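You operate a simulated robot arm through the tools that you are given. There is no shell and no other tool. Be economical: measure what you need, move in short steps, check, and stop when the job is done.

The job below is to be done with a simulated robot arm. You get a single attempt, and the scene is never put back.

Task
Unclip the crate and move the LOT 5 and LOT 3 cylinders to the blue cart.
Fine: stand them upright on the cart's top, brake kept on; the third stays in its ring, the lid stays open. Set down upright: what you pick out.

Only the result counts: the job must be done as asked and must still hold three seconds after the hand-in. Knocking over, shifting, dropping, spilling or breaking anything else fails it. Lids that push on must go on centred and level and be pressed home; caps that screw on are set level and turned clockwise until they are tight.

Robot
A 7-joint arm with a two-finger gripper, hanging from a carriage that runs on a rail from [-1023, 4] to [1457, -6] (x, y) and turns from -321 to 367 degrees about z. Base frame: it is fixed where the carriage stands at the start and does not move with it; the origin is on the floor, on the carriage's upright axis, x ahead of it, y to its left, z up. Readings come in mm, degrees, newtons and seconds.
With the tool pointing down near the work surface it reaches from about 440 to 800 mm from the robot's upright axis, wherever it stands. Its first joint turns from -143.0 to 143.0 degrees. Places, roughly: blue lever on the crate [1100, 200, 1000]; brake lever [1500, 400, 700]; crate lid [900, 400, 1100]; something [1600, 700, 700]; yellow lever on the crate [800, 200, 1000]. Payload 1.37 kg.
The tool frame sits at the grasp point between the pads (the TCP): z along the fingers, y along the line on which they close. The tips reach 16 mm beyond it. Largest opening 92 mm; the body of the gripper starts 74 mm behind the TCP.
Orientation is that of the tool frame in the base frame, as a unit quaternion [x, y, z, w]. With the fingers straight down and closing along the base's y, the tool's x points along the base's -x, its y along +y and its z along -z.

Tools
- The arm moves only by the tool move_arm. Its argument "moves" is a list of rows, each a list of 7 numbers: the shift along the tool's x, y, z in units of 400 mm (1.0 is 400 mm), then the turn, a rotation vector about the tool's x, y, z in units of 60 degrees (1.0 is 60 degrees), then the finger opening in mm, from 0 to 92. In form: [[tx, ty, tz, wx, wy, wz, fingers], ...]. A call has 1 to 10 rows; each row is the pose to reach, as a shift and turn from the pose commanded when the call began, along the tool's axes at that moment. A call with a number of a shift or a turn outside -1 to 1 is refused whole. Each row takes 0.2 s and may step no farther than 50 mm and 8.6 degrees from the row before; otherwise, or with a gripper value out of range, the whole call is refused. Where a pose cannot be reached the arm comes as near as it can. A force on the tool above 90 N (or 10 N above the force at the start of the call, whichever is more), or a blocked arm, ends the call early, and 0.2 s more pass. Each finger halts on what it meets, pressing with about 26 N; the grip force reading is that of the motor and also rises with nothing between the fingers. The clock runs only during rows and for 0.2 s after the last one: add rows that repeat a pose to give the fingers time. It gives the time, the measured TCP pose, the force on the tool (base axes), the opening and the grip force at its end, in the units of the frame above (readings bear some noise), with the torque about the TCP (base axes, N m) and any sound that the robot's microphone picked up, and new pictures: "show" is both (left out), scene, wrist or none.
- Cameras (640 x 400 px; columns grow to the right, rows downward): "scene" is now at [286.4, 48.2, 1817.8]; the picture's right is [0.57, -0.82, 0.00], its down [-0.55, -0.39, -0.74] and it looks along [0.60, 0.42, -0.68] (base axes); focal length 287 px, centre (320, 200). "wrist" rides on the gripper at [71, 19, -111] in the tool frame; the picture's right is [-0.26, 0.97, 0.00], its down [-0.78, -0.21, -0.59] and it looks along [-0.57, -0.15, 0.81] (tool axes); focal length 280 px, centre (320, 200). There is no depth. A picture from a camera that has moved, and an enlarged one, comes with that camera's place and axes in the base frame and with its lens.
- raise_lower(by): slides the trunk up (or, below 0, down) by that many mm; the arm and the scene camera ride with it, the base frame stays. It gives what a move gives, with no picture.
- steer(legs): drives the robot by 1 to 6 legs, each [ahead, left, turn to the left] in mm, mm and degrees, along the robot's own axes; the way and the turn of a leg run together, so that a leg with both is an arc; at most 1500 mm and 180 degrees a leg. The arm and the cameras ride along, it lands a little off, and it stops where it bumps. It keeps to its track: a leg is cut to what the track allows. It gives what a move gives, and a new picture of the scene camera.
- turn_head(pan, tilt): turns the head with the scene camera to pan (to the left, within 155 degrees either way) and tilt (down, from -29 to 69), counted from straight ahead of the robot. It gives what a move gives, and a new picture of the scene camera.
- zoom(camera, box): a new picture of the part [left, top, right, bottom] of that camera's present view, enlarged. No time passes.
- finish_job(): hands the job in; it is judged then, once.

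Go step by step. Nothing tells you exact positions but the pictures and the camera data: compare them with the known pose of the tool, close in by small moves and look again before you grip or let go. The budget is 120 turns and 260 pictures, counting those below and the enlarged ones. Unless the task says otherwise, let go and move clear before handing in, and close with one line.

The tools are called after "Emit:" as name(argument=value, ...) on one line, values as JSON. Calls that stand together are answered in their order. move_arm: Moves the arm, as the interface text tells. Its arguments: {"type":"object","properties":{"moves":{"type":"array","items":{"type":"array","items":{"type":"number"}}},"show":{"type":"string","enum":["both","scene","wrist","none"]}},"required":["moves"]} The other tools are called the same way: raise_lower (by) slides the trunk up or down; steer (legs) drives the base; turn_head (pan, tilt) turns the head that bears the scene camera; zoom (camera, box) takes an enlarged picture of a part of a camera's view; finish_job () hands the job in.

At the start:

```text
clock: 0.0
tcp_pos: [776.4, 185.2, 1401.4]
tcp_rot: [0.0, 1.0, -0.001, 0.0]
wrist_force: [0.3, 0.1, 0.3]
wrist_torque: [0.0, 0.01, 0.02]
width: 92.0
grip_force: 0.0
trunk travel left (down, up): [-458.0, 123.0]
robot x, y, heading: [-2.9, -0.3, -0.4]
head pan, tilt: [35.0, 42.6]
```

scene: 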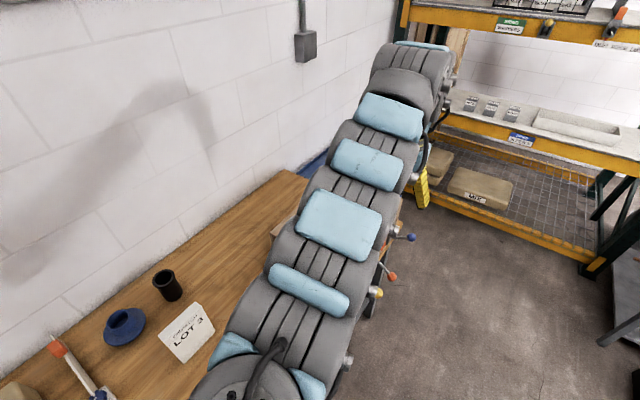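
wrist: 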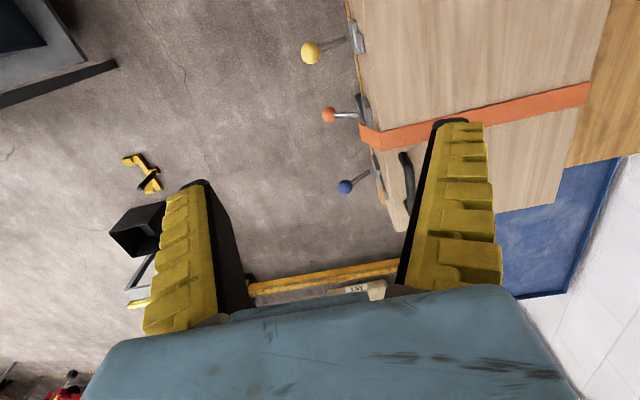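

The arm hides much of the crate; the wrist view shows the closed crate lid with three levers (yellow, orange, blue) and an orange strap. I look closer first.

Emit:
zoom(camera="wrist", box=[280, 0, 640, 225])

Emit:
turn_head(pan=10, tilt=40)

```text
1.78 times, centred on (460, 112) of wrist
camera zoom: at [707.0, 202.9, 1511.4], right [0.26, 0.97, 0.0], down [0.78, -0.21, 0.59], along [0.57, -0.15, -0.81], focal length 498 px, centre (71, 356)
```

zoom: 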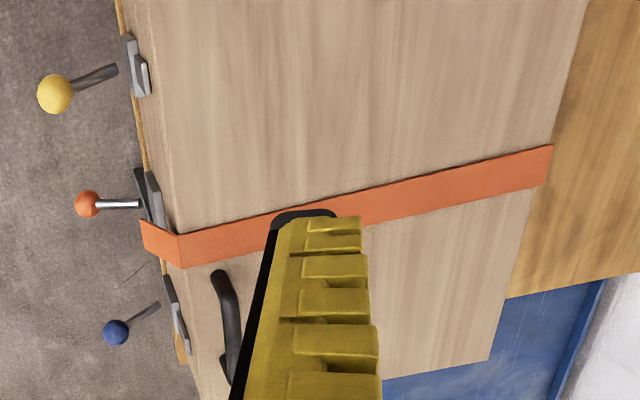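

```text
clock: 0.9
tcp_pos: [776.4, 184.0, 1400.6]
tcp_rot: [0.0, 1.0, 0.0, 0.0]
wrist_force: [0.4, -0.1, 0.0]
wrist_torque: [0.03, -0.03, -0.04]
width: 91.9
grip_force: 0.0
trunk travel left (down, up): [-458.0, 123.0]
robot x, y, heading: [-1.1, -2.2, 0.4]
head pan, tilt: [10.0, 40.0]
camera scene: at [302.0, 15.3, 1821.6], right [0.17, -0.98, 0.0], down [-0.63, -0.11, -0.77], along [0.75, 0.13, -0.64], focal length 287 px, centre (320, 200)
```

scene: 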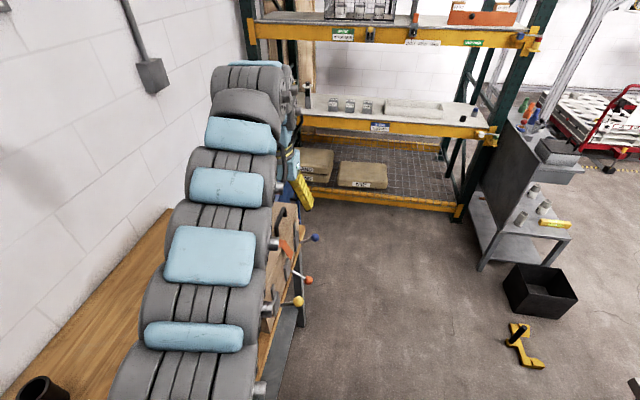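

The arm blocks the crate, so I turn the carriage right and look left with the head.

Emit:
steer(legs=[[0, 0, -50]])

Emit:
turn_head(pan=75, tilt=40)

```text
clock: 3.5
tcp_pos: [640.0, -477.4, 1400.6]
tcp_rot: [0.422, 0.907, 0.001, -0.001]
wrist_force: [0.5, 0.2, 0.0]
wrist_torque: [0.02, 0.0, 0.0]
width: 91.9
grip_force: 0.0
trunk travel left (down, up): [-458.0, 123.0]
robot x, y, heading: [-0.3, 2.9, -50.0]
head pan, tilt: [10.0, 40.0]
camera scene: at [204.6, -222.9, 1821.6], right [-0.64, -0.77, 0.0], down [-0.49, 0.41, -0.77], along [0.59, -0.49, -0.64], focal length 287 px, centre (320, 200)
```

scene: 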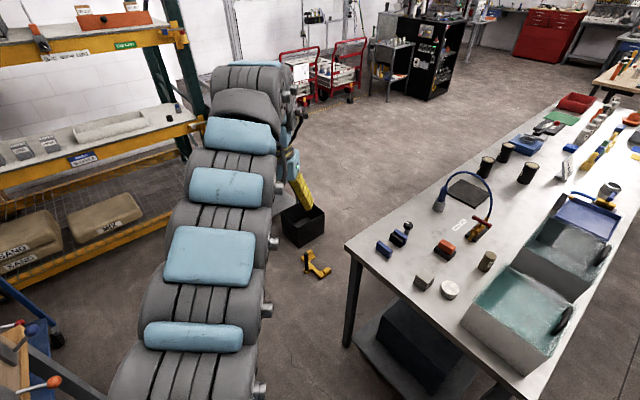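

```text
clock: 4.9
tcp_pos: [640.6, -476.7, 1402.2]
tcp_rot: [0.422, 0.907, 0.0, 0.0]
wrist_force: [-0.5, -1.4, -0.2]
wrist_torque: [-0.05, 0.05, 0.01]
width: 91.8
grip_force: 0.1
trunk travel left (down, up): [-458.0, 123.0]
robot x, y, heading: [-1.1, -1.6, -50.3]
head pan, tilt: [75.0, 40.0]
camera scene: at [216.7, -132.4, 1821.6], right [0.42, -0.91, 0.0], down [-0.58, -0.27, -0.77], along [0.69, 0.32, -0.64], focal length 287 px, centre (320, 200)
```

scene: 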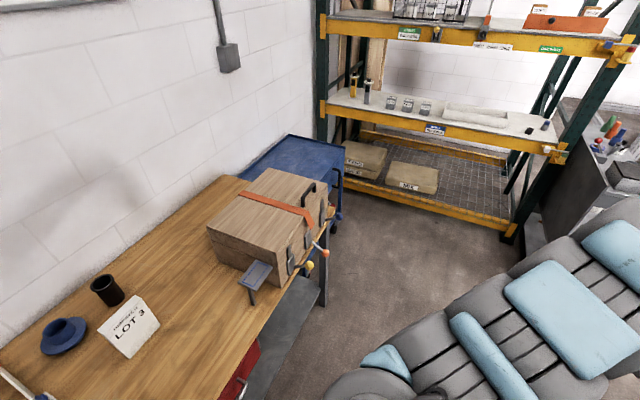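

Emit:
zoom(camera="scene", box=[180, 120, 360, 320])

Emit:
zoom(camera="scene", box=[0, 240, 260, 400])

Emit:
zoom(camera="scene", box=[220, 200, 340, 300])

```text
2.00 times, centred on (270, 220) of scene
camera zoom: at [216.7, -132.4, 1821.6], right [0.42, -0.91, 0.0], down [-0.58, -0.27, -0.77], along [0.69, 0.32, -0.64], focal length 574 px, centre (420, 160)
```

zoom: 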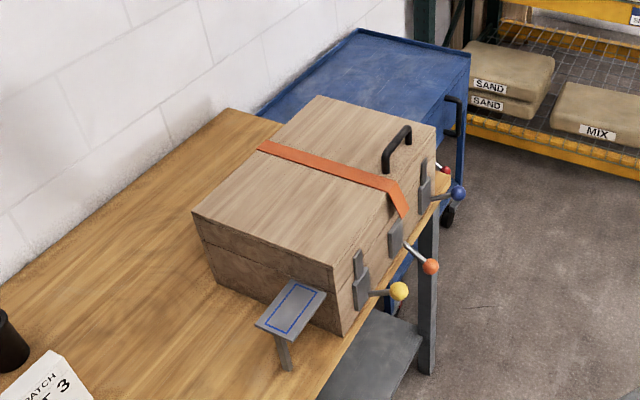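

```text
2.46 times, centred on (130, 320) of scene
camera zoom: at [216.7, -132.4, 1821.6], right [0.42, -0.91, 0.0], down [-0.58, -0.27, -0.77], along [0.69, 0.32, -0.64], focal length 707 px, centre (788, -95)
```

zoom: 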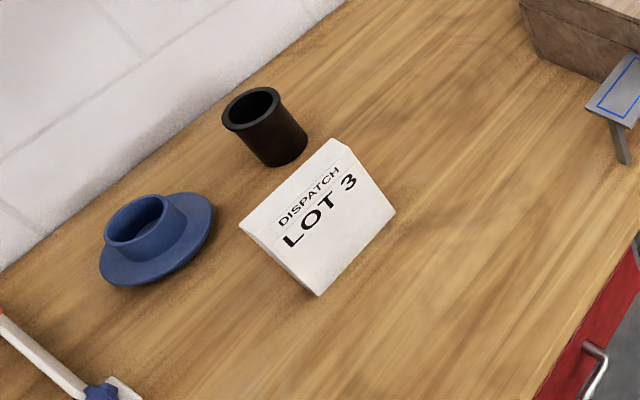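

```text
4.00 times, centred on (280, 250) of scene
camera zoom: at [216.7, -132.4, 1821.6], right [0.42, -0.91, 0.0], down [-0.58, -0.27, -0.77], along [0.69, 0.32, -0.64], focal length 1149 px, centre (480, 0)
```

zoom: 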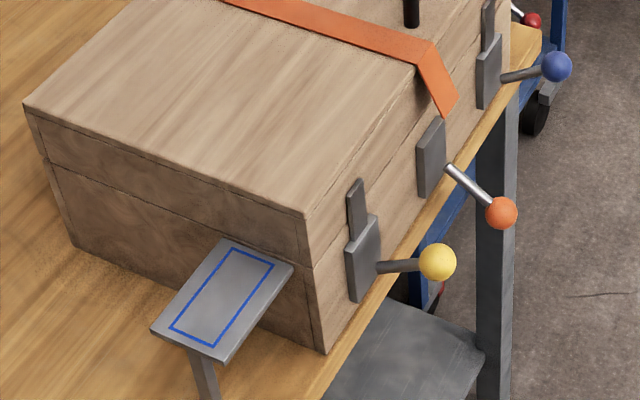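

I drive the carriage along the rail (arm pointing away) to see the crate front straight on.

Emit:
steer(legs=[[450, 536, 0]])

Emit:
raise_lower(by=-350)

Emit:
turn_head(pan=140, tilt=45)

```text
clock: 8.7
tcp_pos: [1328.1, -488.5, 1401.1]
tcp_rot: [0.428, 0.904, 0.0, 0.0]
wrist_force: [0.3, -0.1, -0.9]
wrist_torque: [-0.01, 0.01, 0.02]
width: 91.7
grip_force: 0.1
trunk travel left (down, up): [-458.0, 123.0]
robot x, y, heading: [692.8, -0.3, -50.7]
head pan, tilt: [75.0, 40.0]
camera scene: at [908.0, -137.4, 1821.6], right [0.41, -0.91, 0.0], down [-0.59, -0.26, -0.77], along [0.7, 0.32, -0.64], focal length 287 px, centre (320, 200)
```

scene: 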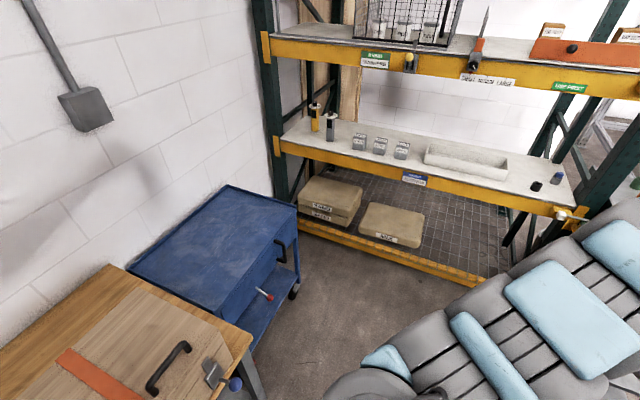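

```text
clock: 12.1
tcp_pos: [1327.7, -486.4, 1051.4]
tcp_rot: [0.427, 0.904, 0.0, 0.0]
wrist_force: [-0.3, 0.6, 0.0]
wrist_torque: [-0.01, 0.0, 0.02]
width: 91.7
grip_force: 0.2
trunk travel left (down, up): [-108.0, 473.0]
robot x, y, heading: [689.4, -1.8, -50.9]
head pan, tilt: [75.0, 40.0]
```

```text
clock: 13.5
tcp_pos: [1327.4, -486.7, 1050.7]
tcp_rot: [0.427, 0.904, 0.0, -0.001]
wrist_force: [0.5, 0.1, 0.5]
wrist_torque: [0.02, 0.01, 0.0]
width: 91.8
grip_force: 0.0
trunk travel left (down, up): [-108.0, 473.0]
robot x, y, heading: [688.7, -3.5, -50.8]
head pan, tilt: [140.0, 45.0]
camera scene: at [831.6, -91.1, 1464.4], right [1.0, -0.01, 0.0], down [-0.01, -0.71, -0.71], along [0.01, 0.71, -0.71], focal length 287 px, centre (320, 200)
```

scene: 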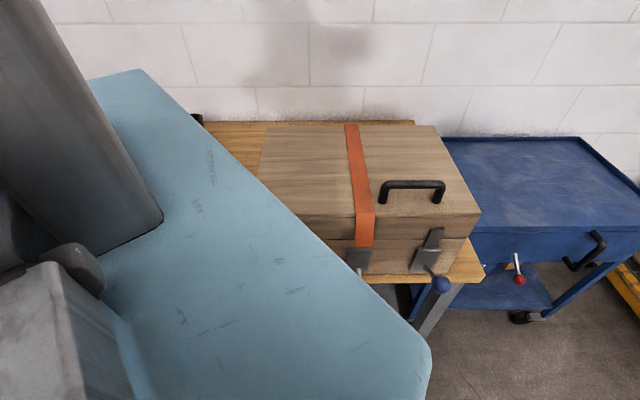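

The shoulder hides part of the view; I go back along the rail a bit and look obliquely.

Emit:
steer(legs=[[-160, -195, 0]])

Emit:
turn_head(pan=95, tilt=42)

Emit:
zoom(camera="scene", box=[200, 120, 440, 290])

```text
clock: 15.3
tcp_pos: [1076.6, -484.4, 1051.1]
tcp_rot: [0.428, 0.904, 0.0, 0.0]
wrist_force: [-0.4, 0.4, -0.8]
wrist_torque: [0.03, -0.02, 0.0]
width: 92.1
grip_force: 0.2
trunk travel left (down, up): [-108.0, 473.0]
robot x, y, heading: [440.7, -0.2, -50.6]
head pan, tilt: [140.0, 45.0]
camera scene: at [579.4, -89.9, 1464.3], right [1.0, -0.01, 0.0], down [-0.01, -0.71, -0.71], along [0.01, 0.71, -0.71], focal length 287 px, centre (320, 200)
```

scene: 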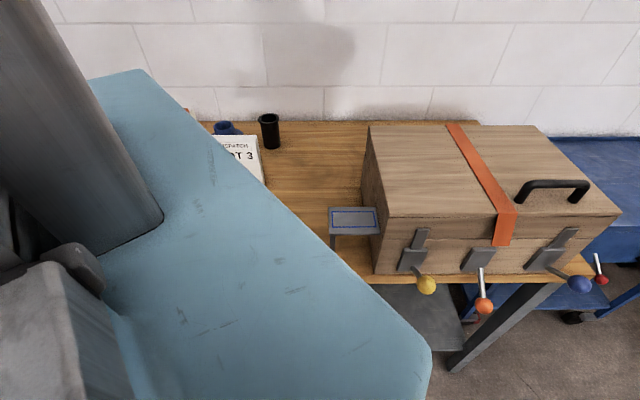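

```text
clock: 16.4
tcp_pos: [1076.8, -484.0, 1051.9]
tcp_rot: [0.428, 0.904, 0.001, 0.0]
wrist_force: [-0.2, -1.0, 0.0]
wrist_torque: [0.01, 0.03, -0.01]
width: 91.9
grip_force: 0.1
trunk travel left (down, up): [-108.0, 473.0]
robot x, y, heading: [442.5, -0.7, -50.4]
head pan, tilt: [95.0, 42.0]
camera scene: at [638.4, -112.7, 1468.7], right [0.7, -0.71, 0.0], down [-0.48, -0.47, -0.74], along [0.53, 0.52, -0.67], focal length 287 px, centre (320, 200)
```

scene: 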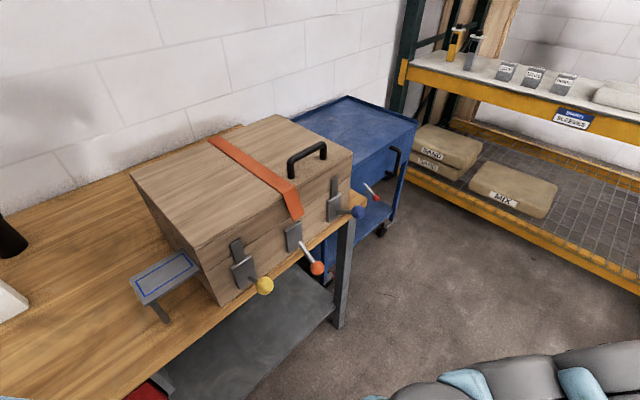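

```text
2.35 times, centred on (320, 205) of scene
camera zoom: at [638.4, -112.7, 1468.7], right [0.7, -0.71, 0.0], down [-0.48, -0.47, -0.74], along [0.53, 0.52, -0.67], focal length 676 px, centre (320, 188)
```

zoom: 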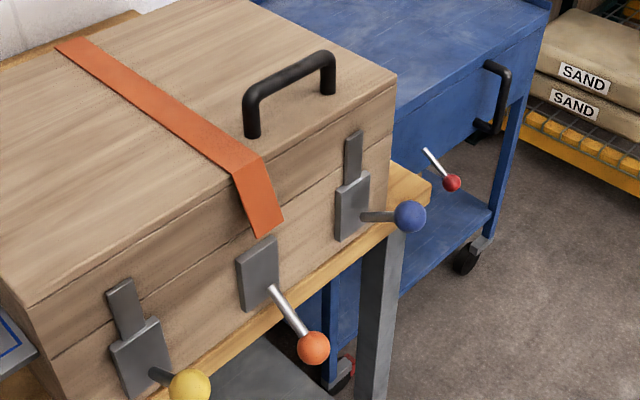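

The crate spans about x 698–1088, y 226–511, top z ≈1109; the yellow ball is near (776,170,980), blue near (1063,169,975), both latched with tongues; the orange lever is already down. I raise the trunk and bring the arm round over the yellow lever.

Emit:
raise_lower(by=300)

Emit:
steer(legs=[[0, 0, 50.5], [-290, 0, 0]])

Emit:
turn_head(pan=0, tilt=45)

```text
clock: 19.4
tcp_pos: [1076.3, -485.2, 1351.1]
tcp_rot: [0.427, 0.904, 0.001, 0.0]
wrist_force: [-0.8, 0.3, -0.1]
wrist_torque: [0.01, -0.02, 0.03]
width: 92.2
grip_force: 0.0
trunk travel left (down, up): [-408.0, 173.0]
robot x, y, heading: [439.1, -2.5, -50.8]
head pan, tilt: [95.0, 42.0]
```

```text
clock: 23.7
tcp_pos: [923.8, 175.3, 1352.1]
tcp_rot: [0.005, 1.0, 0.0, 0.0]
wrist_force: [0.0, -0.7, 0.1]
wrist_torque: [0.0, 0.0, -0.02]
width: 92.0
grip_force: 0.1
trunk travel left (down, up): [-408.0, 173.0]
robot x, y, heading: [147.9, 2.4, -0.8]
head pan, tilt: [95.0, 42.0]
camera scene: at [357.1, 80.8, 1768.7], right [1.0, 0.08, 0.0], down [0.05, -0.67, -0.74], along [-0.06, 0.74, -0.67], focal length 287 px, centre (320, 200)
```

scene: 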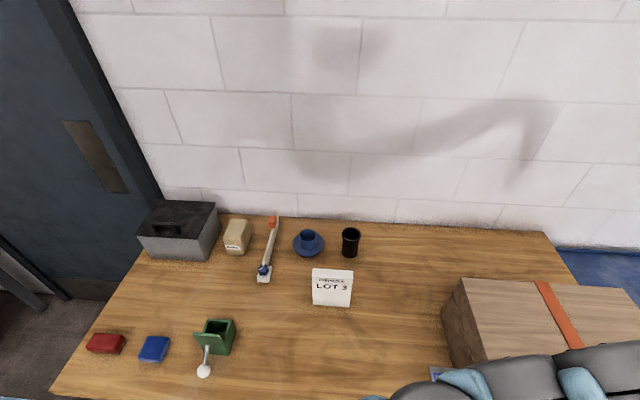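

```text
clock: 25.4
tcp_pos: [923.7, 175.9, 1352.9]
tcp_rot: [0.005, 1.0, 0.0, 0.0]
wrist_force: [-0.4, 0.2, 0.1]
wrist_torque: [0.0, 0.0, 0.02]
width: 91.8
grip_force: 0.1
trunk travel left (down, up): [-408.0, 173.0]
robot x, y, heading: [147.5, 2.2, -0.6]
head pan, tilt: [0.0, 45.0]
camera scene: at [444.8, -3.4, 1764.4], right [-0.01, -1.0, 0.0], down [-0.71, 0.01, -0.71], along [0.71, -0.01, -0.71], focal length 287 px, centre (320, 200)
```

scene: 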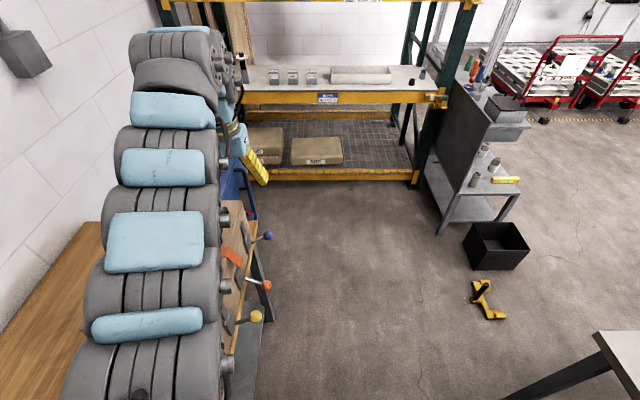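

I swing the TCP over the yellow ball and turn the tool 90° so that the slim side of the gripper faces the crate and the wrist camera looks at its front.

Emit:
move_arm(moves=[[0.062, 0, 0, 0, 0, -0.125, 40], [0.124, 0, 0, 0, 0, -0.25, 40], [0.186, -0.005, 0, 0, 0, -0.375, 40], [0.248, -0.01, 0, 0, 0, -0.5, 40], [0.31, -0.015, 0, 0, 0, -0.625, 40], [0.37, -0.015, 0, 0, 0, -0.75, 40]], show="none")

Emit:
move_arm(moves=[[0, 0, 0, 0, 0, -0.125, 40], [0, 0, 0, 0, 0, -0.25, 40], [0, 0, 0, 0, 0, -0.375, 40], [0, 0, 0, 0, 0, -0.5, 40], [0, 0, 0, 0, 0, -0.625, 40], [0, 0, 0, 0, 0, -0.74, 40]], show="none")

Emit:
raise_lower(by=-200)

Emit:
move_arm(moves=[[0, 0, 0, 0, 0, 0, 40]])

```text
clock: 26.8
tcp_pos: [830.4, 204.7, 1319.2]
tcp_rot: [-0.379, 0.925, -0.001, 0.001]
wrist_force: [-0.2, -1.1, -0.3]
wrist_torque: [0.03, -0.01, -0.01]
width: 43.4
grip_force: 3.1
out of reach, approached as far as the arm can: row 1, 2, 3, 4, 5, 6
trunk travel left (down, up): [-408.0, 173.0]
robot x, y, heading: [144.5, -0.1, -0.3]
head pan, tilt: [0.0, 45.0]
```

```text
clock: 28.2
tcp_pos: [827.8, 203.8, 1317.9]
tcp_rot: [-0.7, 0.714, 0.0, 0.0]
wrist_force: [0.0, -0.8, -0.4]
wrist_torque: [0.04, 0.03, -0.02]
width: 43.3
grip_force: 2.5
trunk travel left (down, up): [-408.0, 173.0]
robot x, y, heading: [144.3, 0.4, -0.7]
head pan, tilt: [0.0, 45.0]
```

```text
clock: 30.4
tcp_pos: [828.4, 204.3, 1117.6]
tcp_rot: [-0.699, 0.715, 0.0, -0.001]
wrist_force: [0.2, -0.4, 0.2]
wrist_torque: [-0.01, 0.02, 0.0]
width: 43.7
grip_force: 2.5
trunk travel left (down, up): [-208.0, 373.0]
robot x, y, heading: [145.0, 2.0, -0.6]
head pan, tilt: [0.0, 45.0]
```

```text
clock: 30.8
tcp_pos: [827.4, 203.5, 1117.7]
tcp_rot: [-0.7, 0.714, 0.001, 0.0]
wrist_force: [0.8, 0.8, -0.1]
wrist_torque: [0.0, -0.01, -0.04]
width: 43.1
grip_force: 2.4
trunk travel left (down, up): [-208.0, 373.0]
robot x, y, heading: [143.9, 3.8, -0.6]
head pan, tilt: [0.0, 45.0]
camera scene: at [444.8, -3.5, 1564.4], right [-0.01, -1.0, 0.0], down [-0.71, 0.01, -0.71], along [0.71, -0.01, -0.71], focal length 287 px, centre (320, 200)
camera wrist: at [807.9, 132.3, 1227.3], right [-0.96, 0.28, 0.0], down [0.23, 0.78, 0.59], along [0.17, 0.56, -0.81], focal length 280 px, centre (320, 200)
```

scene: 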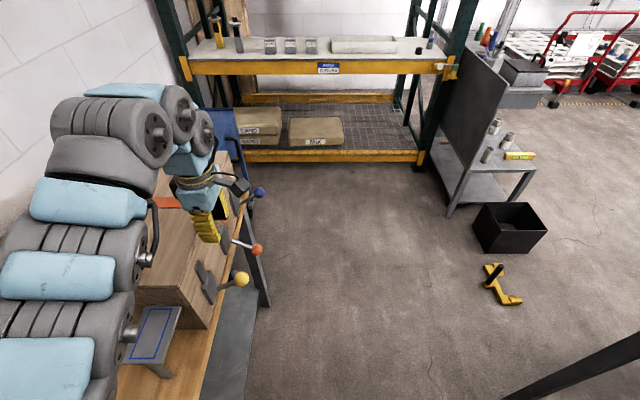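
wrist: 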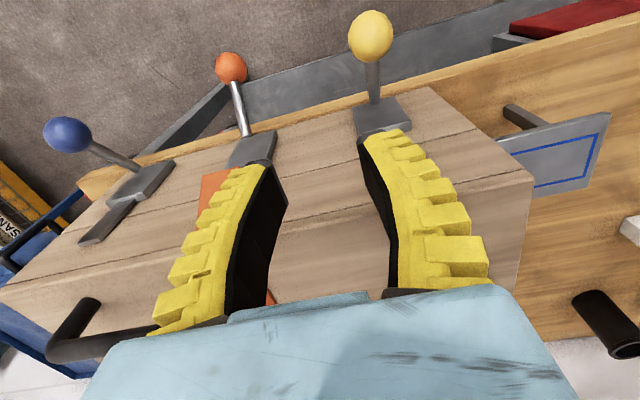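

The wrist camera now shows the latches well. I move over the yellow ball with fingers closed, above it.

Emit:
move_arm(moves=[[0.04, 0.065, 0, 0, 0, 0, 20], [0.085, 0.13, 0, 0, 0, 0, 0], [0.085, 0.13, 0.06, 0, 0, 0, 0], [0.085, 0.13, 0.12, 0, 0, 0, 0], [0.085, 0.13, 0.18, 0, 0, 0, 0]])

```text
clock: 32.0
tcp_pos: [822.7, 200.5, 1116.3]
tcp_rot: [-0.699, 0.715, 0.0, -0.001]
wrist_force: [0.1, -0.5, -0.4]
wrist_torque: [-0.03, -0.01, -0.02]
width: 0.0
grip_force: 25.8
out of reach, approached as far as the arm can: row 1, 2, 3, 4, 5
trunk travel left (down, up): [-208.0, 373.0]
robot x, y, heading: [144.5, 0.6, -0.8]
head pan, tilt: [0.0, 45.0]
camera scene: at [444.8, -3.5, 1564.4], right [-0.01, -1.0, 0.0], down [-0.71, 0.01, -0.71], along [0.71, -0.01, -0.71], focal length 287 px, centre (320, 200)
camera wrist: at [803.5, 129.6, 1226.0], right [-0.96, 0.28, 0.0], down [0.23, 0.78, 0.59], along [0.17, 0.56, -0.81], focal length 280 px, centre (320, 200)
```

scene: 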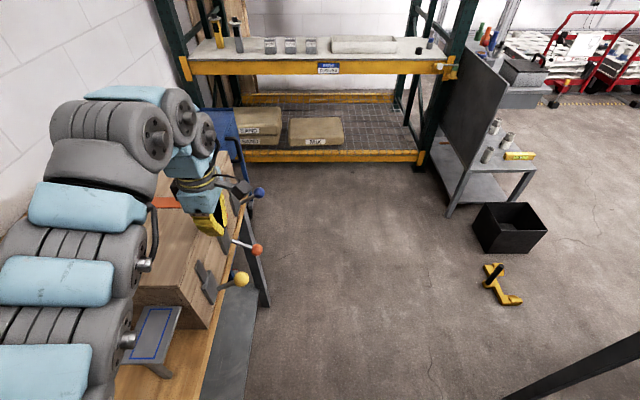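
wrist: 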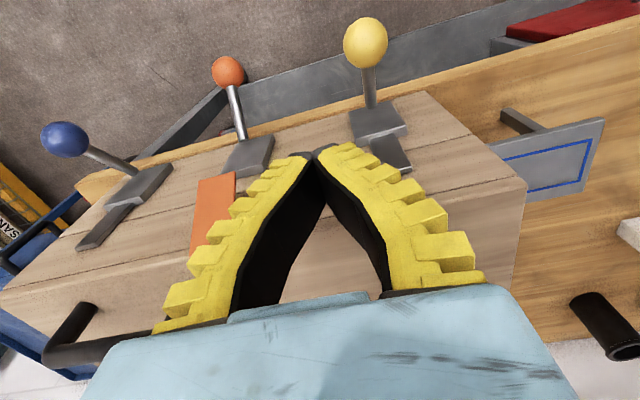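

The arm is near a limit here, so I back the carriage instead so the target lies farther out.

Emit:
steer(legs=[[-130, 0, 0]])

Emit:
move_arm(moves=[[0, -0.06, 0, 0, 0, 0, 0], [0.04, -0.12, 0, 0, 0, 0, 0], [0.075, -0.2, 0, 0, 0, 0, 0]], show="wrist")

```text
clock: 33.3
tcp_pos: [697.2, 202.8, 1115.8]
tcp_rot: [-0.7, 0.714, -0.001, 0.0]
wrist_force: [-0.2, 0.4, 0.8]
wrist_torque: [0.02, -0.01, 0.03]
width: 0.2
grip_force: 26.8
trunk travel left (down, up): [-208.0, 373.0]
robot x, y, heading: [19.1, -3.3, -0.4]
head pan, tilt: [0.0, 45.0]
camera scene: at [319.8, -2.5, 1564.4], right [-0.01, -1.0, 0.0], down [-0.71, 0.01, -0.71], along [0.71, -0.01, -0.71], focal length 287 px, centre (320, 200)
```

scene: 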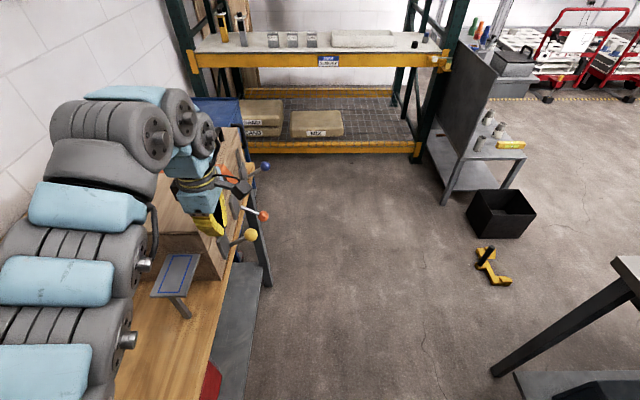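

```text
clock: 34.1
tcp_pos: [778.3, 173.3, 1116.6]
tcp_rot: [-0.7, 0.714, 0.0, 0.0]
wrist_force: [-0.3, 0.2, 0.1]
wrist_torque: [-0.02, -0.05, -0.03]
width: 0.2
grip_force: 25.9
trunk travel left (down, up): [-208.0, 373.0]
robot x, y, heading: [21.4, 2.9, -0.8]
head pan, tilt: [0.0, 45.0]
camera wrist: at [759.3, 101.6, 1225.7], right [-0.96, 0.28, 0.0], down [0.23, 0.78, 0.59], along [0.16, 0.57, -0.81], focal length 280 px, centre (320, 200)
```

wrist: 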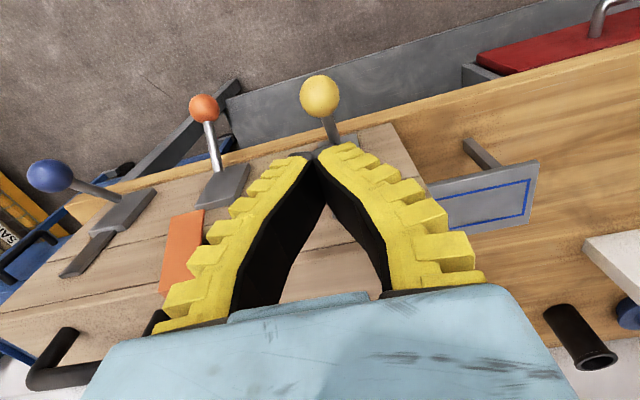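

TCP is over the yellow ball (≈(778,168,981)). I lower to just above it, then press gently.

Emit:
raise_lower(by=-90)

Emit:
move_arm(moves=[[0.01, 0, 0.025, 0, 0, 0, 0], [0.01, 0, 0.05, 0, 0, 0, 0], [0.01, 0, 0.075, 0, 0, 0, 0]])

```text
clock: 35.3
tcp_pos: [777.8, 172.7, 1024.9]
tcp_rot: [-0.7, 0.714, -0.001, -0.001]
wrist_force: [0.3, -0.1, -0.1]
wrist_torque: [-0.02, -0.02, -0.03]
width: 0.0
grip_force: 25.7
trunk travel left (down, up): [-118.0, 463.0]
robot x, y, heading: [19.8, -1.0, -0.4]
head pan, tilt: [0.0, 45.0]
```

```text
clock: 36.1
tcp_pos: [778.1, 168.4, 996.3]
tcp_rot: [-0.701, 0.713, 0.0, 0.0]
wrist_force: [-0.9, -1.4, 3.0]
wrist_torque: [-0.05, 0.02, -0.08]
width: 0.2
grip_force: 26.2
trunk travel left (down, up): [-118.0, 463.0]
robot x, y, heading: [21.1, 2.0, -0.6]
head pan, tilt: [0.0, 45.0]
camera scene: at [320.0, -2.5, 1474.4], right [-0.01, -1.0, 0.0], down [-0.71, 0.01, -0.71], along [0.71, -0.01, -0.71], focal length 287 px, centre (320, 200)
camera wrist: at [758.7, 96.9, 1107.3], right [-0.96, 0.28, 0.0], down [0.23, 0.78, 0.59], along [0.16, 0.57, -0.81], focal length 280 px, centre (320, 200)
```

scene: 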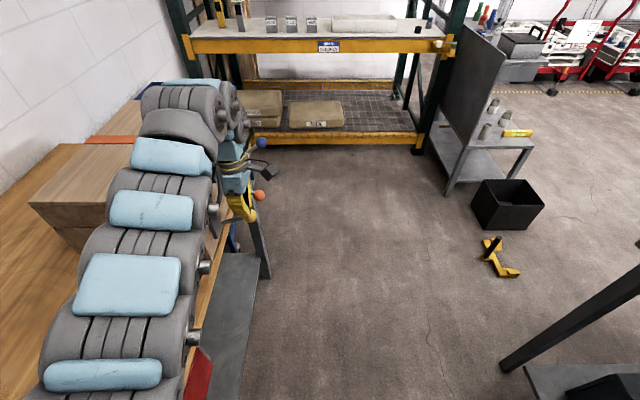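
wrist: 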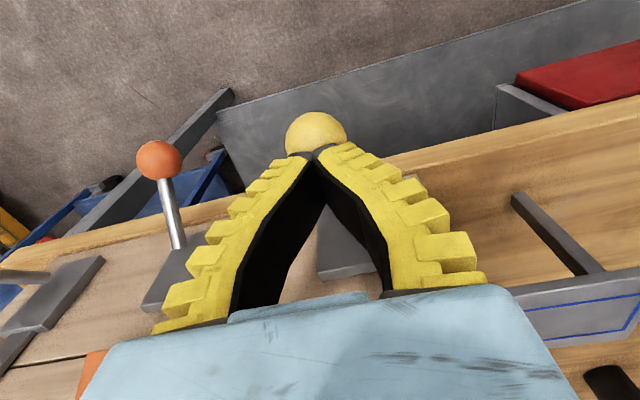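

Light contact (3 N). I press on down along the lever's arc.

Emit:
move_arm(moves=[[0, 0, 0.02, 0, 0, 0, 0], [0, 0, 0.04, 0, 0, 0, 0], [0, 0, 0.06, 0, 0, 0, 0], [0, 0, 0.08, 0, 0, 0, 0], [0, 0, 0.1, 0, 0, 0, 0]], show="wrist")

```text
clock: 37.3
tcp_pos: [778.6, 167.9, 954.4]
tcp_rot: [-0.7, 0.714, -0.001, -0.001]
wrist_force: [0.0, 0.1, 1.1]
wrist_torque: [0.06, 0.02, -0.02]
width: 0.0
grip_force: 28.0
trunk travel left (down, up): [-118.0, 463.0]
robot x, y, heading: [19.1, 1.0, -0.5]
head pan, tilt: [0.0, 45.0]
camera wrist: at [759.2, 96.8, 1065.4], right [-0.96, 0.28, 0.0], down [0.23, 0.78, 0.59], along [0.17, 0.56, -0.81], focal length 280 px, centre (320, 200)
```

wrist: 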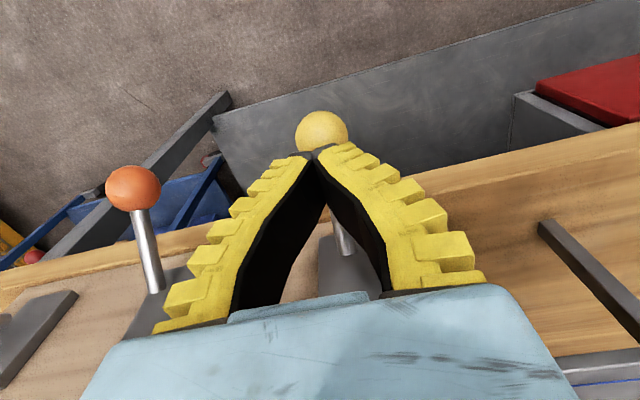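

The lever yields easily. I go on down until it stops.

Emit:
move_arm(moves=[[0, 0, 0.02, 0, 0, 0, 0], [0, 0, 0.04, 0, 0, 0, 0], [0, 0, 0.06, 0, 0, 0, 0], [0, 0, 0.08, 0, 0, 0, 0], [0, 0, 0.1, 0, 0, 0, 0]], show="wrist")

```text
clock: 38.5
tcp_pos: [779.7, 168.8, 920.0]
tcp_rot: [-0.7, 0.714, -0.001, 0.001]
wrist_force: [-19.4, -1.5, 52.1]
wrist_torque: [0.05, 0.38, 0.02]
width: 6.0
grip_force: 27.9
trunk travel left (down, up): [-118.0, 463.0]
robot x, y, heading: [18.5, 1.0, -0.6]
head pan, tilt: [0.0, 45.0]
camera wrist: at [761.2, 97.4, 1029.8], right [-0.96, 0.28, 0.0], down [0.22, 0.78, 0.59], along [0.17, 0.57, -0.81], focal length 280 px, centre (320, 200)
```

wrist: 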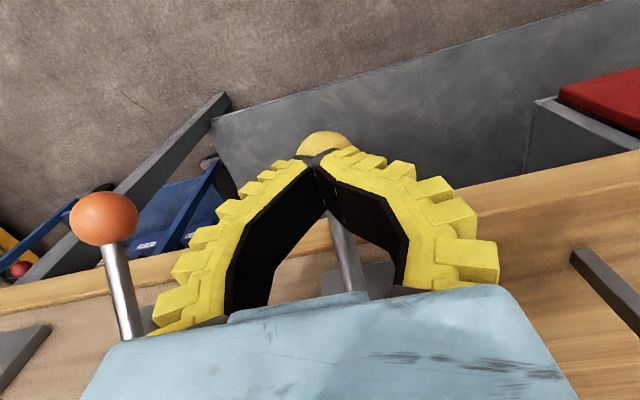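

The yellow lever hit its stop in the same attitude as the orange one. I lift clear and go to the blue lever.

Emit:
move_arm(moves=[[0, 0, -0.1, 0, 0, 0, 0], [0, 0, -0.2, 0, 0, 0, 0], [0, 0, -0.3, 0, 0, 0, 0]], show="wrist")

Emit:
steer(legs=[[287, 0, 0]])

Emit:
move_arm(moves=[[0, 0, 0, 0, 0, 0, 0]], show="wrist")

```text
clock: 39.3
tcp_pos: [778.1, 167.0, 1034.0]
tcp_rot: [-0.701, 0.713, 0.0, -0.001]
wrist_force: [-0.6, -0.4, 0.5]
wrist_torque: [-0.01, -0.01, -0.01]
width: 0.1
grip_force: 27.6
trunk travel left (down, up): [-118.0, 463.0]
robot x, y, heading: [18.4, -1.2, -0.4]
head pan, tilt: [0.0, 45.0]
camera wrist: at [758.5, 95.1, 1143.6], right [-0.96, 0.28, 0.0], down [0.23, 0.78, 0.59], along [0.16, 0.56, -0.81], focal length 280 px, centre (320, 200)
```

wrist: 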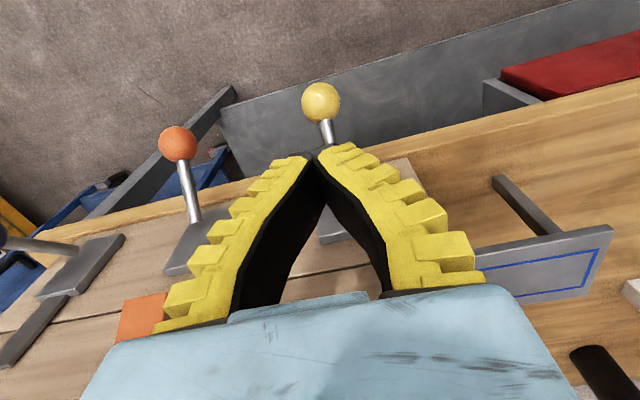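

```text
clock: 41.3
tcp_pos: [1070.5, 168.3, 1033.5]
tcp_rot: [-0.702, 0.712, -0.001, 0.0]
wrist_force: [0.6, 0.2, 0.2]
wrist_torque: [0.02, -0.01, 0.01]
width: 0.0
grip_force: 27.8
trunk travel left (down, up): [-118.0, 463.0]
robot x, y, heading: [315.3, -4.7, -0.3]
head pan, tilt: [0.0, 45.0]
camera scene: at [612.1, -2.3, 1474.4], right [0.0, -1.0, 0.0], down [-0.71, 0.0, -0.71], along [0.71, 0.0, -0.71], focal length 287 px, centre (320, 200)
```

scene: 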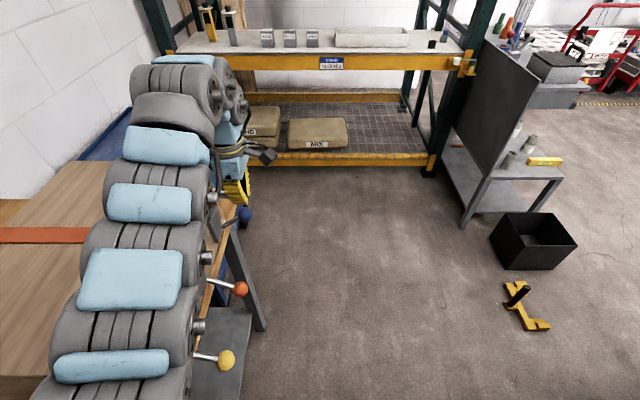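

```text
clock: 41.7
tcp_pos: [1068.7, 168.3, 1033.8]
tcp_rot: [-0.702, 0.712, -0.001, 0.0]
wrist_force: [0.3, -0.2, 0.6]
wrist_torque: [0.0, -0.02, 0.0]
width: 0.0
grip_force: 27.8
trunk travel left (down, up): [-118.0, 463.0]
robot x, y, heading: [312.9, -1.3, -0.2]
head pan, tilt: [0.0, 45.0]
camera wrist: at [1050.1, 97.3, 1143.3], right [-0.96, 0.28, 0.0], down [0.22, 0.78, 0.59], along [0.16, 0.57, -0.81], focal length 280 px, centre (320, 200)
```

wrist: 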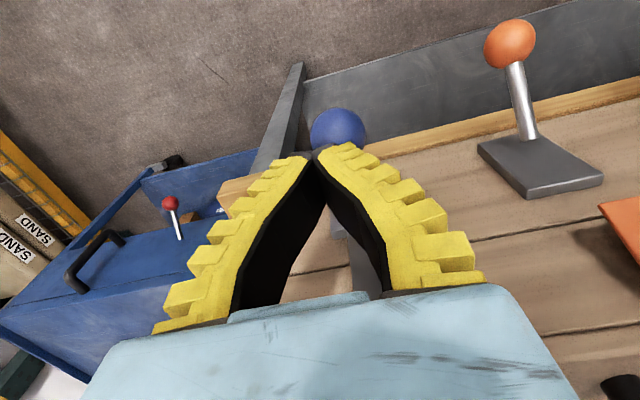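

Blue ball is near (1058,165,980), straight below. I shift 10 mm and press down.

Emit:
move_arm(moves=[[0.005, 0.025, 0, 0, 0, 0, 0], [0.005, 0.025, 0.05, 0, 0, 0, 0], [0.005, 0.025, 0.1, 0, 0, 0, 0], [0.005, 0.025, 0.13, 0, 0, 0, 0], [0.005, 0.025, 0.16, 0, 0, 0, 0], [0.005, 0.025, 0.19, 0, 0, 0, 0], [0.005, 0.025, 0.22, 0, 0, 0, 0], [0.005, 0.025, 0.25, 0, 0, 0, 0], [0.005, 0.025, 0.28, 0, 0, 0, 0], [0.005, 0.025, 0.285, 0, 0, 0, 0]], show="wrist")

```text
clock: 43.9
tcp_pos: [1060.0, 168.5, 922.2]
tcp_rot: [-0.702, 0.712, 0.0, 0.001]
wrist_force: [-14.4, -1.8, 37.1]
wrist_torque: [0.0, 0.33, 0.04]
width: 5.9
grip_force: 27.9
trunk travel left (down, up): [-118.0, 463.0]
robot x, y, heading: [314.8, 0.1, -0.5]
head pan, tilt: [0.0, 45.0]
camera wrist: at [1041.2, 95.9, 1032.6], right [-0.96, 0.28, 0.0], down [0.22, 0.78, 0.59], along [0.16, 0.57, -0.81], focal length 280 px, centre (320, 200)
```

wrist: 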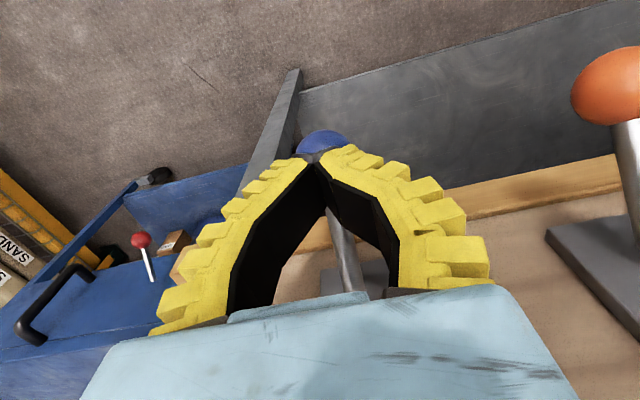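

Blue is down too. I lift clear, raise the trunk and turn the tool back to close along y for the lid handle.

Emit:
move_arm(moves=[[0, 0, -0.1, 0, 0, 0, 0], [0, 0, -0.2, 0, 0, 0, 0], [0, 0, -0.3, 0, 0, 0, 0]], show="wrist")

Emit:
raise_lower(by=250)

Emit:
move_arm(moves=[[0, 0, 0, 0, 0, 0.125, 40], [0, 0, 0, 0, 0, 0.25, 40], [0, 0, 0, 0, 0, 0.375, 40], [0, 0, 0, 0, 0, 0.5, 40], [0, 0, 0, 0, 0, 0.625, 50], [0, 0, 0, 0, 0, 0.75, 50]], show="none")

Emit:
move_arm(moves=[[0, 0, 0, 0, 0, 0.125, 50], [0, 0, 0, 0, 0, 0.25, 50], [0, 0, 0, 0, 0, 0.375, 50], [0, 0, 0, 0, 0, 0.5, 50], [0, 0, 0, 0, 0, 0.625, 50], [0, 0, 0, 0, 0, 0.74, 50]])

```text
clock: 44.7
tcp_pos: [1061.9, 163.4, 1038.6]
tcp_rot: [-0.703, 0.712, 0.0, -0.002]
wrist_force: [-0.3, -0.6, 0.4]
wrist_torque: [0.0, 0.01, -0.03]
width: 0.0
grip_force: 27.5
trunk travel left (down, up): [-118.0, 463.0]
robot x, y, heading: [314.8, -0.6, -0.3]
head pan, tilt: [0.0, 45.0]
camera wrist: at [1043.1, 92.9, 1148.9], right [-0.96, 0.28, 0.0], down [0.22, 0.78, 0.59], along [0.16, 0.56, -0.81], focal length 280 px, centre (320, 200)
```

wrist: 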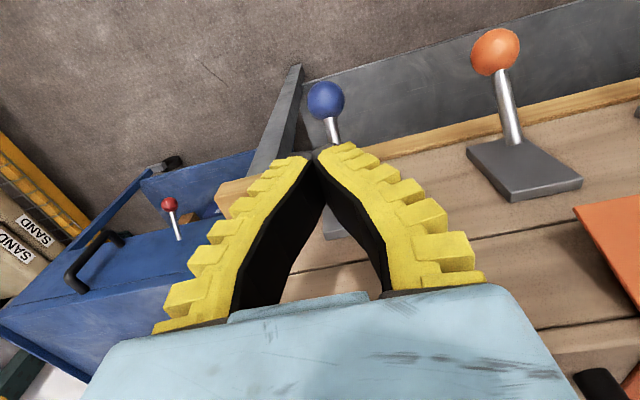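

```text
clock: 47.3
tcp_pos: [1062.5, 163.7, 1289.1]
tcp_rot: [-0.702, 0.713, -0.001, 0.0]
wrist_force: [0.0, -0.2, -0.2]
wrist_torque: [0.01, -0.01, 0.02]
width: 0.0
grip_force: 27.9
trunk travel left (down, up): [-368.0, 213.0]
robot x, y, heading: [312.5, -3.1, -0.2]
head pan, tilt: [0.0, 45.0]
```

```text
clock: 48.7
tcp_pos: [1062.0, 163.7, 1288.8]
tcp_rot: [-0.375, 0.927, 0.0, -0.001]
wrist_force: [-0.4, 0.5, 0.0]
wrist_torque: [0.0, -0.06, -0.02]
width: 52.9
grip_force: 1.9
trunk travel left (down, up): [-368.0, 213.0]
robot x, y, heading: [311.7, -1.4, -0.4]
head pan, tilt: [0.0, 45.0]
```

```text
clock: 50.1
tcp_pos: [1062.7, 163.9, 1287.9]
tcp_rot: [0.003, 1.0, -0.001, 0.001]
wrist_force: [0.1, 0.1, -0.3]
wrist_torque: [-0.02, -0.01, 0.01]
width: 52.9
grip_force: 2.0
trunk travel left (down, up): [-368.0, 213.0]
robot x, y, heading: [313.3, -4.4, -0.1]
head pan, tilt: [0.0, 45.0]
camera scene: at [612.0, -2.3, 1724.4], right [0.0, -1.0, 0.0], down [-0.71, 0.0, -0.71], along [0.71, 0.0, -0.71], focal length 287 px, centre (320, 200)
camera wrist: at [992.2, 182.8, 1398.7], right [0.27, 0.96, 0.0], down [0.78, -0.22, 0.59], along [0.57, -0.16, -0.81], focal length 280 px, centre (320, 200)
```

scene: 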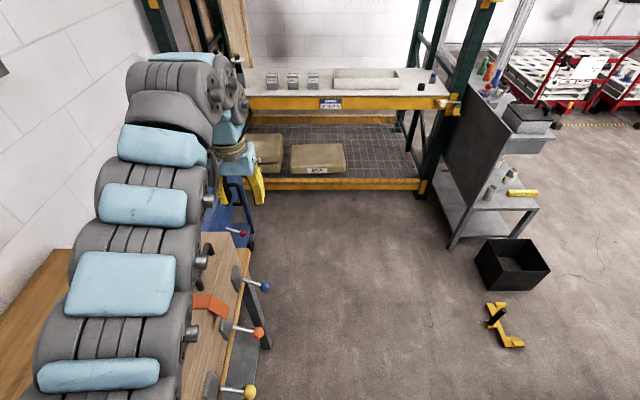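
wrist: 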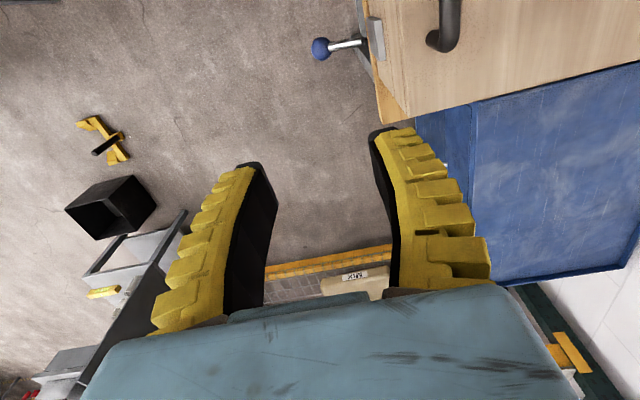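

I raise the trunk and reach down with the arm so it can work closer to its axis, then pull in over the handle.

Emit:
raise_lower(by=213)

Emit:
move_arm(moves=[[0, 0, 0.12, 0, 0, 0, 50], [0, 0, 0.24, 0, 0, 0, 50], [0, 0, 0.36, 0, 0, 0, 50], [0, 0, 0.48, 0, 0, 0, 50], [0.1, 0.05, 0.5, 0, 0, 0, 50], [0.2, 0.1, 0.5, 0, 0, 0, 50], [0.25, 0.15, 0.5, 0, 0, 0, 50], [0.3, 0.2, 0.5, 0, 0, 0, 50]], show="none")

Emit:
steer(legs=[[214, 0, 0]])

```text
clock: 52.4
tcp_pos: [1062.1, 164.2, 1501.6]
tcp_rot: [0.003, 1.0, -0.001, 0.0]
wrist_force: [-0.8, 0.0, -0.4]
wrist_torque: [-0.02, 0.0, -0.01]
width: 52.8
grip_force: 2.0
trunk travel left (down, up): [-581.0, 0.0]
robot x, y, heading: [311.1, 0.8, -0.4]
head pan, tilt: [0.0, 45.0]
```

```text
clock: 54.2
tcp_pos: [988.2, 241.5, 1276.0]
tcp_rot: [0.003, 1.0, -0.001, -0.002]
wrist_force: [0.3, -0.2, 0.1]
wrist_torque: [0.0, 0.0, 0.02]
width: 53.0
grip_force: 1.9
out of reach, approached as far as the arm can: row 6, 7, 8
trunk travel left (down, up): [-581.0, 0.0]
robot x, y, heading: [310.3, 0.3, -0.3]
head pan, tilt: [0.0, 45.0]
```

```text
clock: 55.8
tcp_pos: [1197.6, 240.3, 1277.8]
tcp_rot: [0.002, 1.0, -0.001, -0.002]
wrist_force: [0.2, 0.2, -0.2]
wrist_torque: [0.01, 0.0, -0.02]
width: 52.7
grip_force: 2.1
trunk travel left (down, up): [-581.0, 0.0]
robot x, y, heading: [520.6, -0.9, -0.5]
head pan, tilt: [0.0, 45.0]
camera scene: at [822.2, -3.3, 1937.4], right [-0.01, -1.0, 0.0], down [-0.71, 0.0, -0.71], along [0.71, 0.0, -0.71], focal length 287 px, centre (320, 200)
```

scene: 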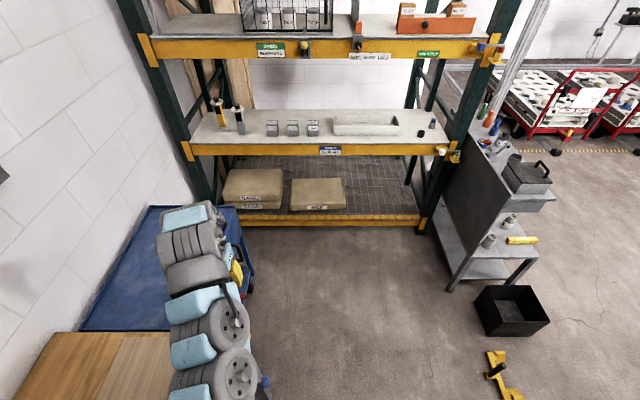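

The arm's near reach is limited around 715 mm here; I test whether reaching lower lets it come nearer, staying clear of the crate.

Emit:
move_arm(moves=[[0, 0, 0.1, 0, 0, 0, 50], [0, 0, 0.2, 0, 0, 0, 50], [0.07, 0, 0.2, 0, 0, 0, 50], [0.14, 0, 0.2, 0, 0, 0, 50], [0.2, 0, 0.2, 0, 0, 0, 50]], show="both")

```text
clock: 57.0
tcp_pos: [1115.0, 241.0, 1196.0]
tcp_rot: [0.002, 1.0, -0.001, -0.001]
wrist_force: [-0.2, 0.4, -0.1]
wrist_torque: [-0.01, 0.01, 0.01]
width: 52.7
grip_force: 2.1
trunk travel left (down, up): [-581.0, 0.0]
robot x, y, heading: [525.6, -2.0, -0.6]
head pan, tilt: [0.0, 45.0]
camera scene: at [822.2, -3.3, 1937.4], right [-0.01, -1.0, 0.0], down [-0.71, 0.0, -0.71], along [0.71, 0.0, -0.71], focal length 287 px, centre (320, 200)
camera wrist: at [1044.8, 259.4, 1305.8], right [0.27, 0.96, 0.0], down [0.78, -0.21, 0.59], along [0.57, -0.16, -0.81], focal length 280 px, centre (320, 200)
```

scene: 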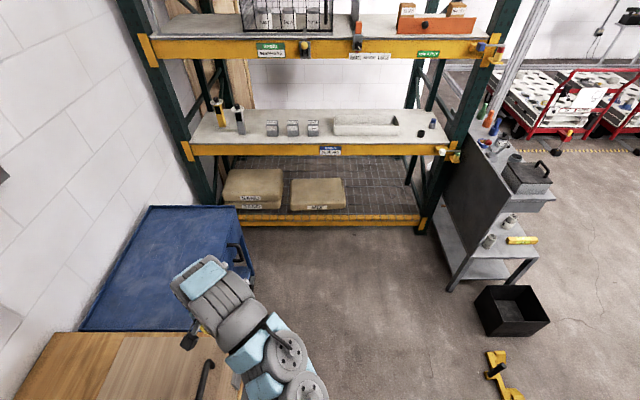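
wrist: 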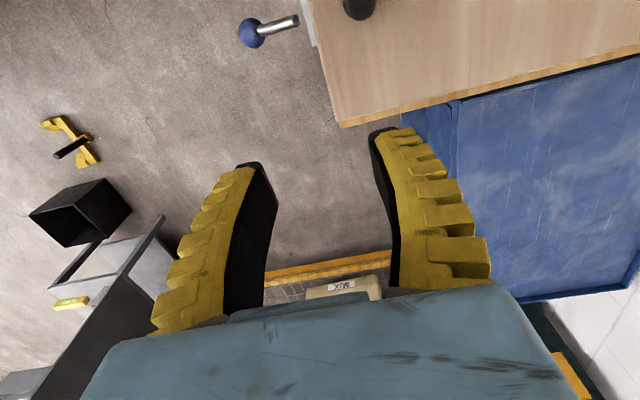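

Lower down it comes nearer (590 mm now). I move to above the handle and turn the head to watch.

Emit:
move_arm(moves=[[0.1, 0.02, -0.03, 0, 0, 0, 60], [0.18, 0.04, -0.03, 0, 0, 0, 60], [0.26, 0.0425, -0.03, 0, 0, 0, 60], [0.345, 0.0425, -0.03, 0, 0, 0, 60]], show="wrist")

Emit:
turn_head(pan=60, tilt=60)

```text
clock: 58.0
tcp_pos: [979.6, 257.5, 1212.1]
tcp_rot: [0.002, 1.0, -0.001, 0.001]
wrist_force: [0.4, 0.9, -0.1]
wrist_torque: [0.0, -0.01, 0.01]
width: 62.5
grip_force: 1.8
trunk travel left (down, up): [-581.0, 0.0]
robot x, y, heading: [525.0, -3.4, -0.5]
head pan, tilt: [0.0, 45.0]
camera wrist: at [910.5, 275.6, 1321.4], right [0.27, 0.96, 0.0], down [0.78, -0.22, 0.59], along [0.57, -0.16, -0.81], focal length 280 px, centre (320, 200)
```

wrist: 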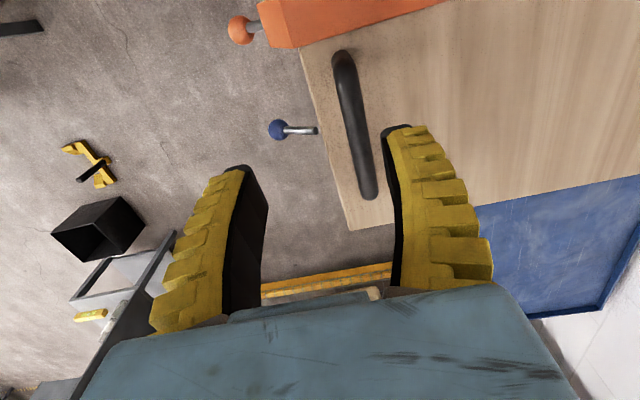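

```text
clock: 59.3
tcp_pos: [981.7, 257.4, 1211.3]
tcp_rot: [0.003, 1.0, 0.0, 0.0]
wrist_force: [-0.6, 1.0, 0.3]
wrist_torque: [0.02, -0.02, -0.01]
width: 62.6
grip_force: 1.4
trunk travel left (down, up): [-581.0, 0.0]
robot x, y, heading: [520.5, -4.4, -0.3]
head pan, tilt: [60.0, 60.0]
camera scene: at [774.6, 54.7, 1917.9], right [0.86, -0.51, 0.0], down [-0.44, -0.75, -0.5], along [0.25, 0.43, -0.87], focal length 287 px, centre (320, 200)
```

scene: 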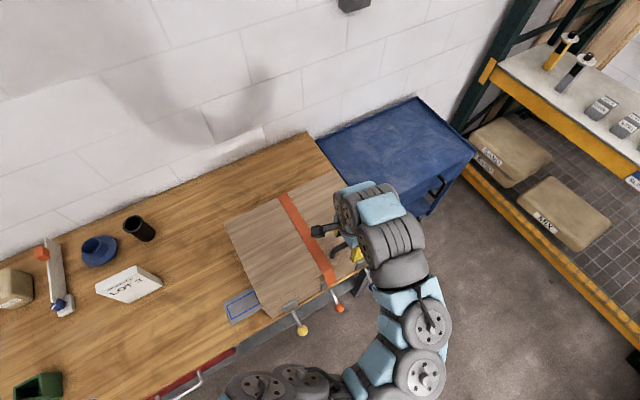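

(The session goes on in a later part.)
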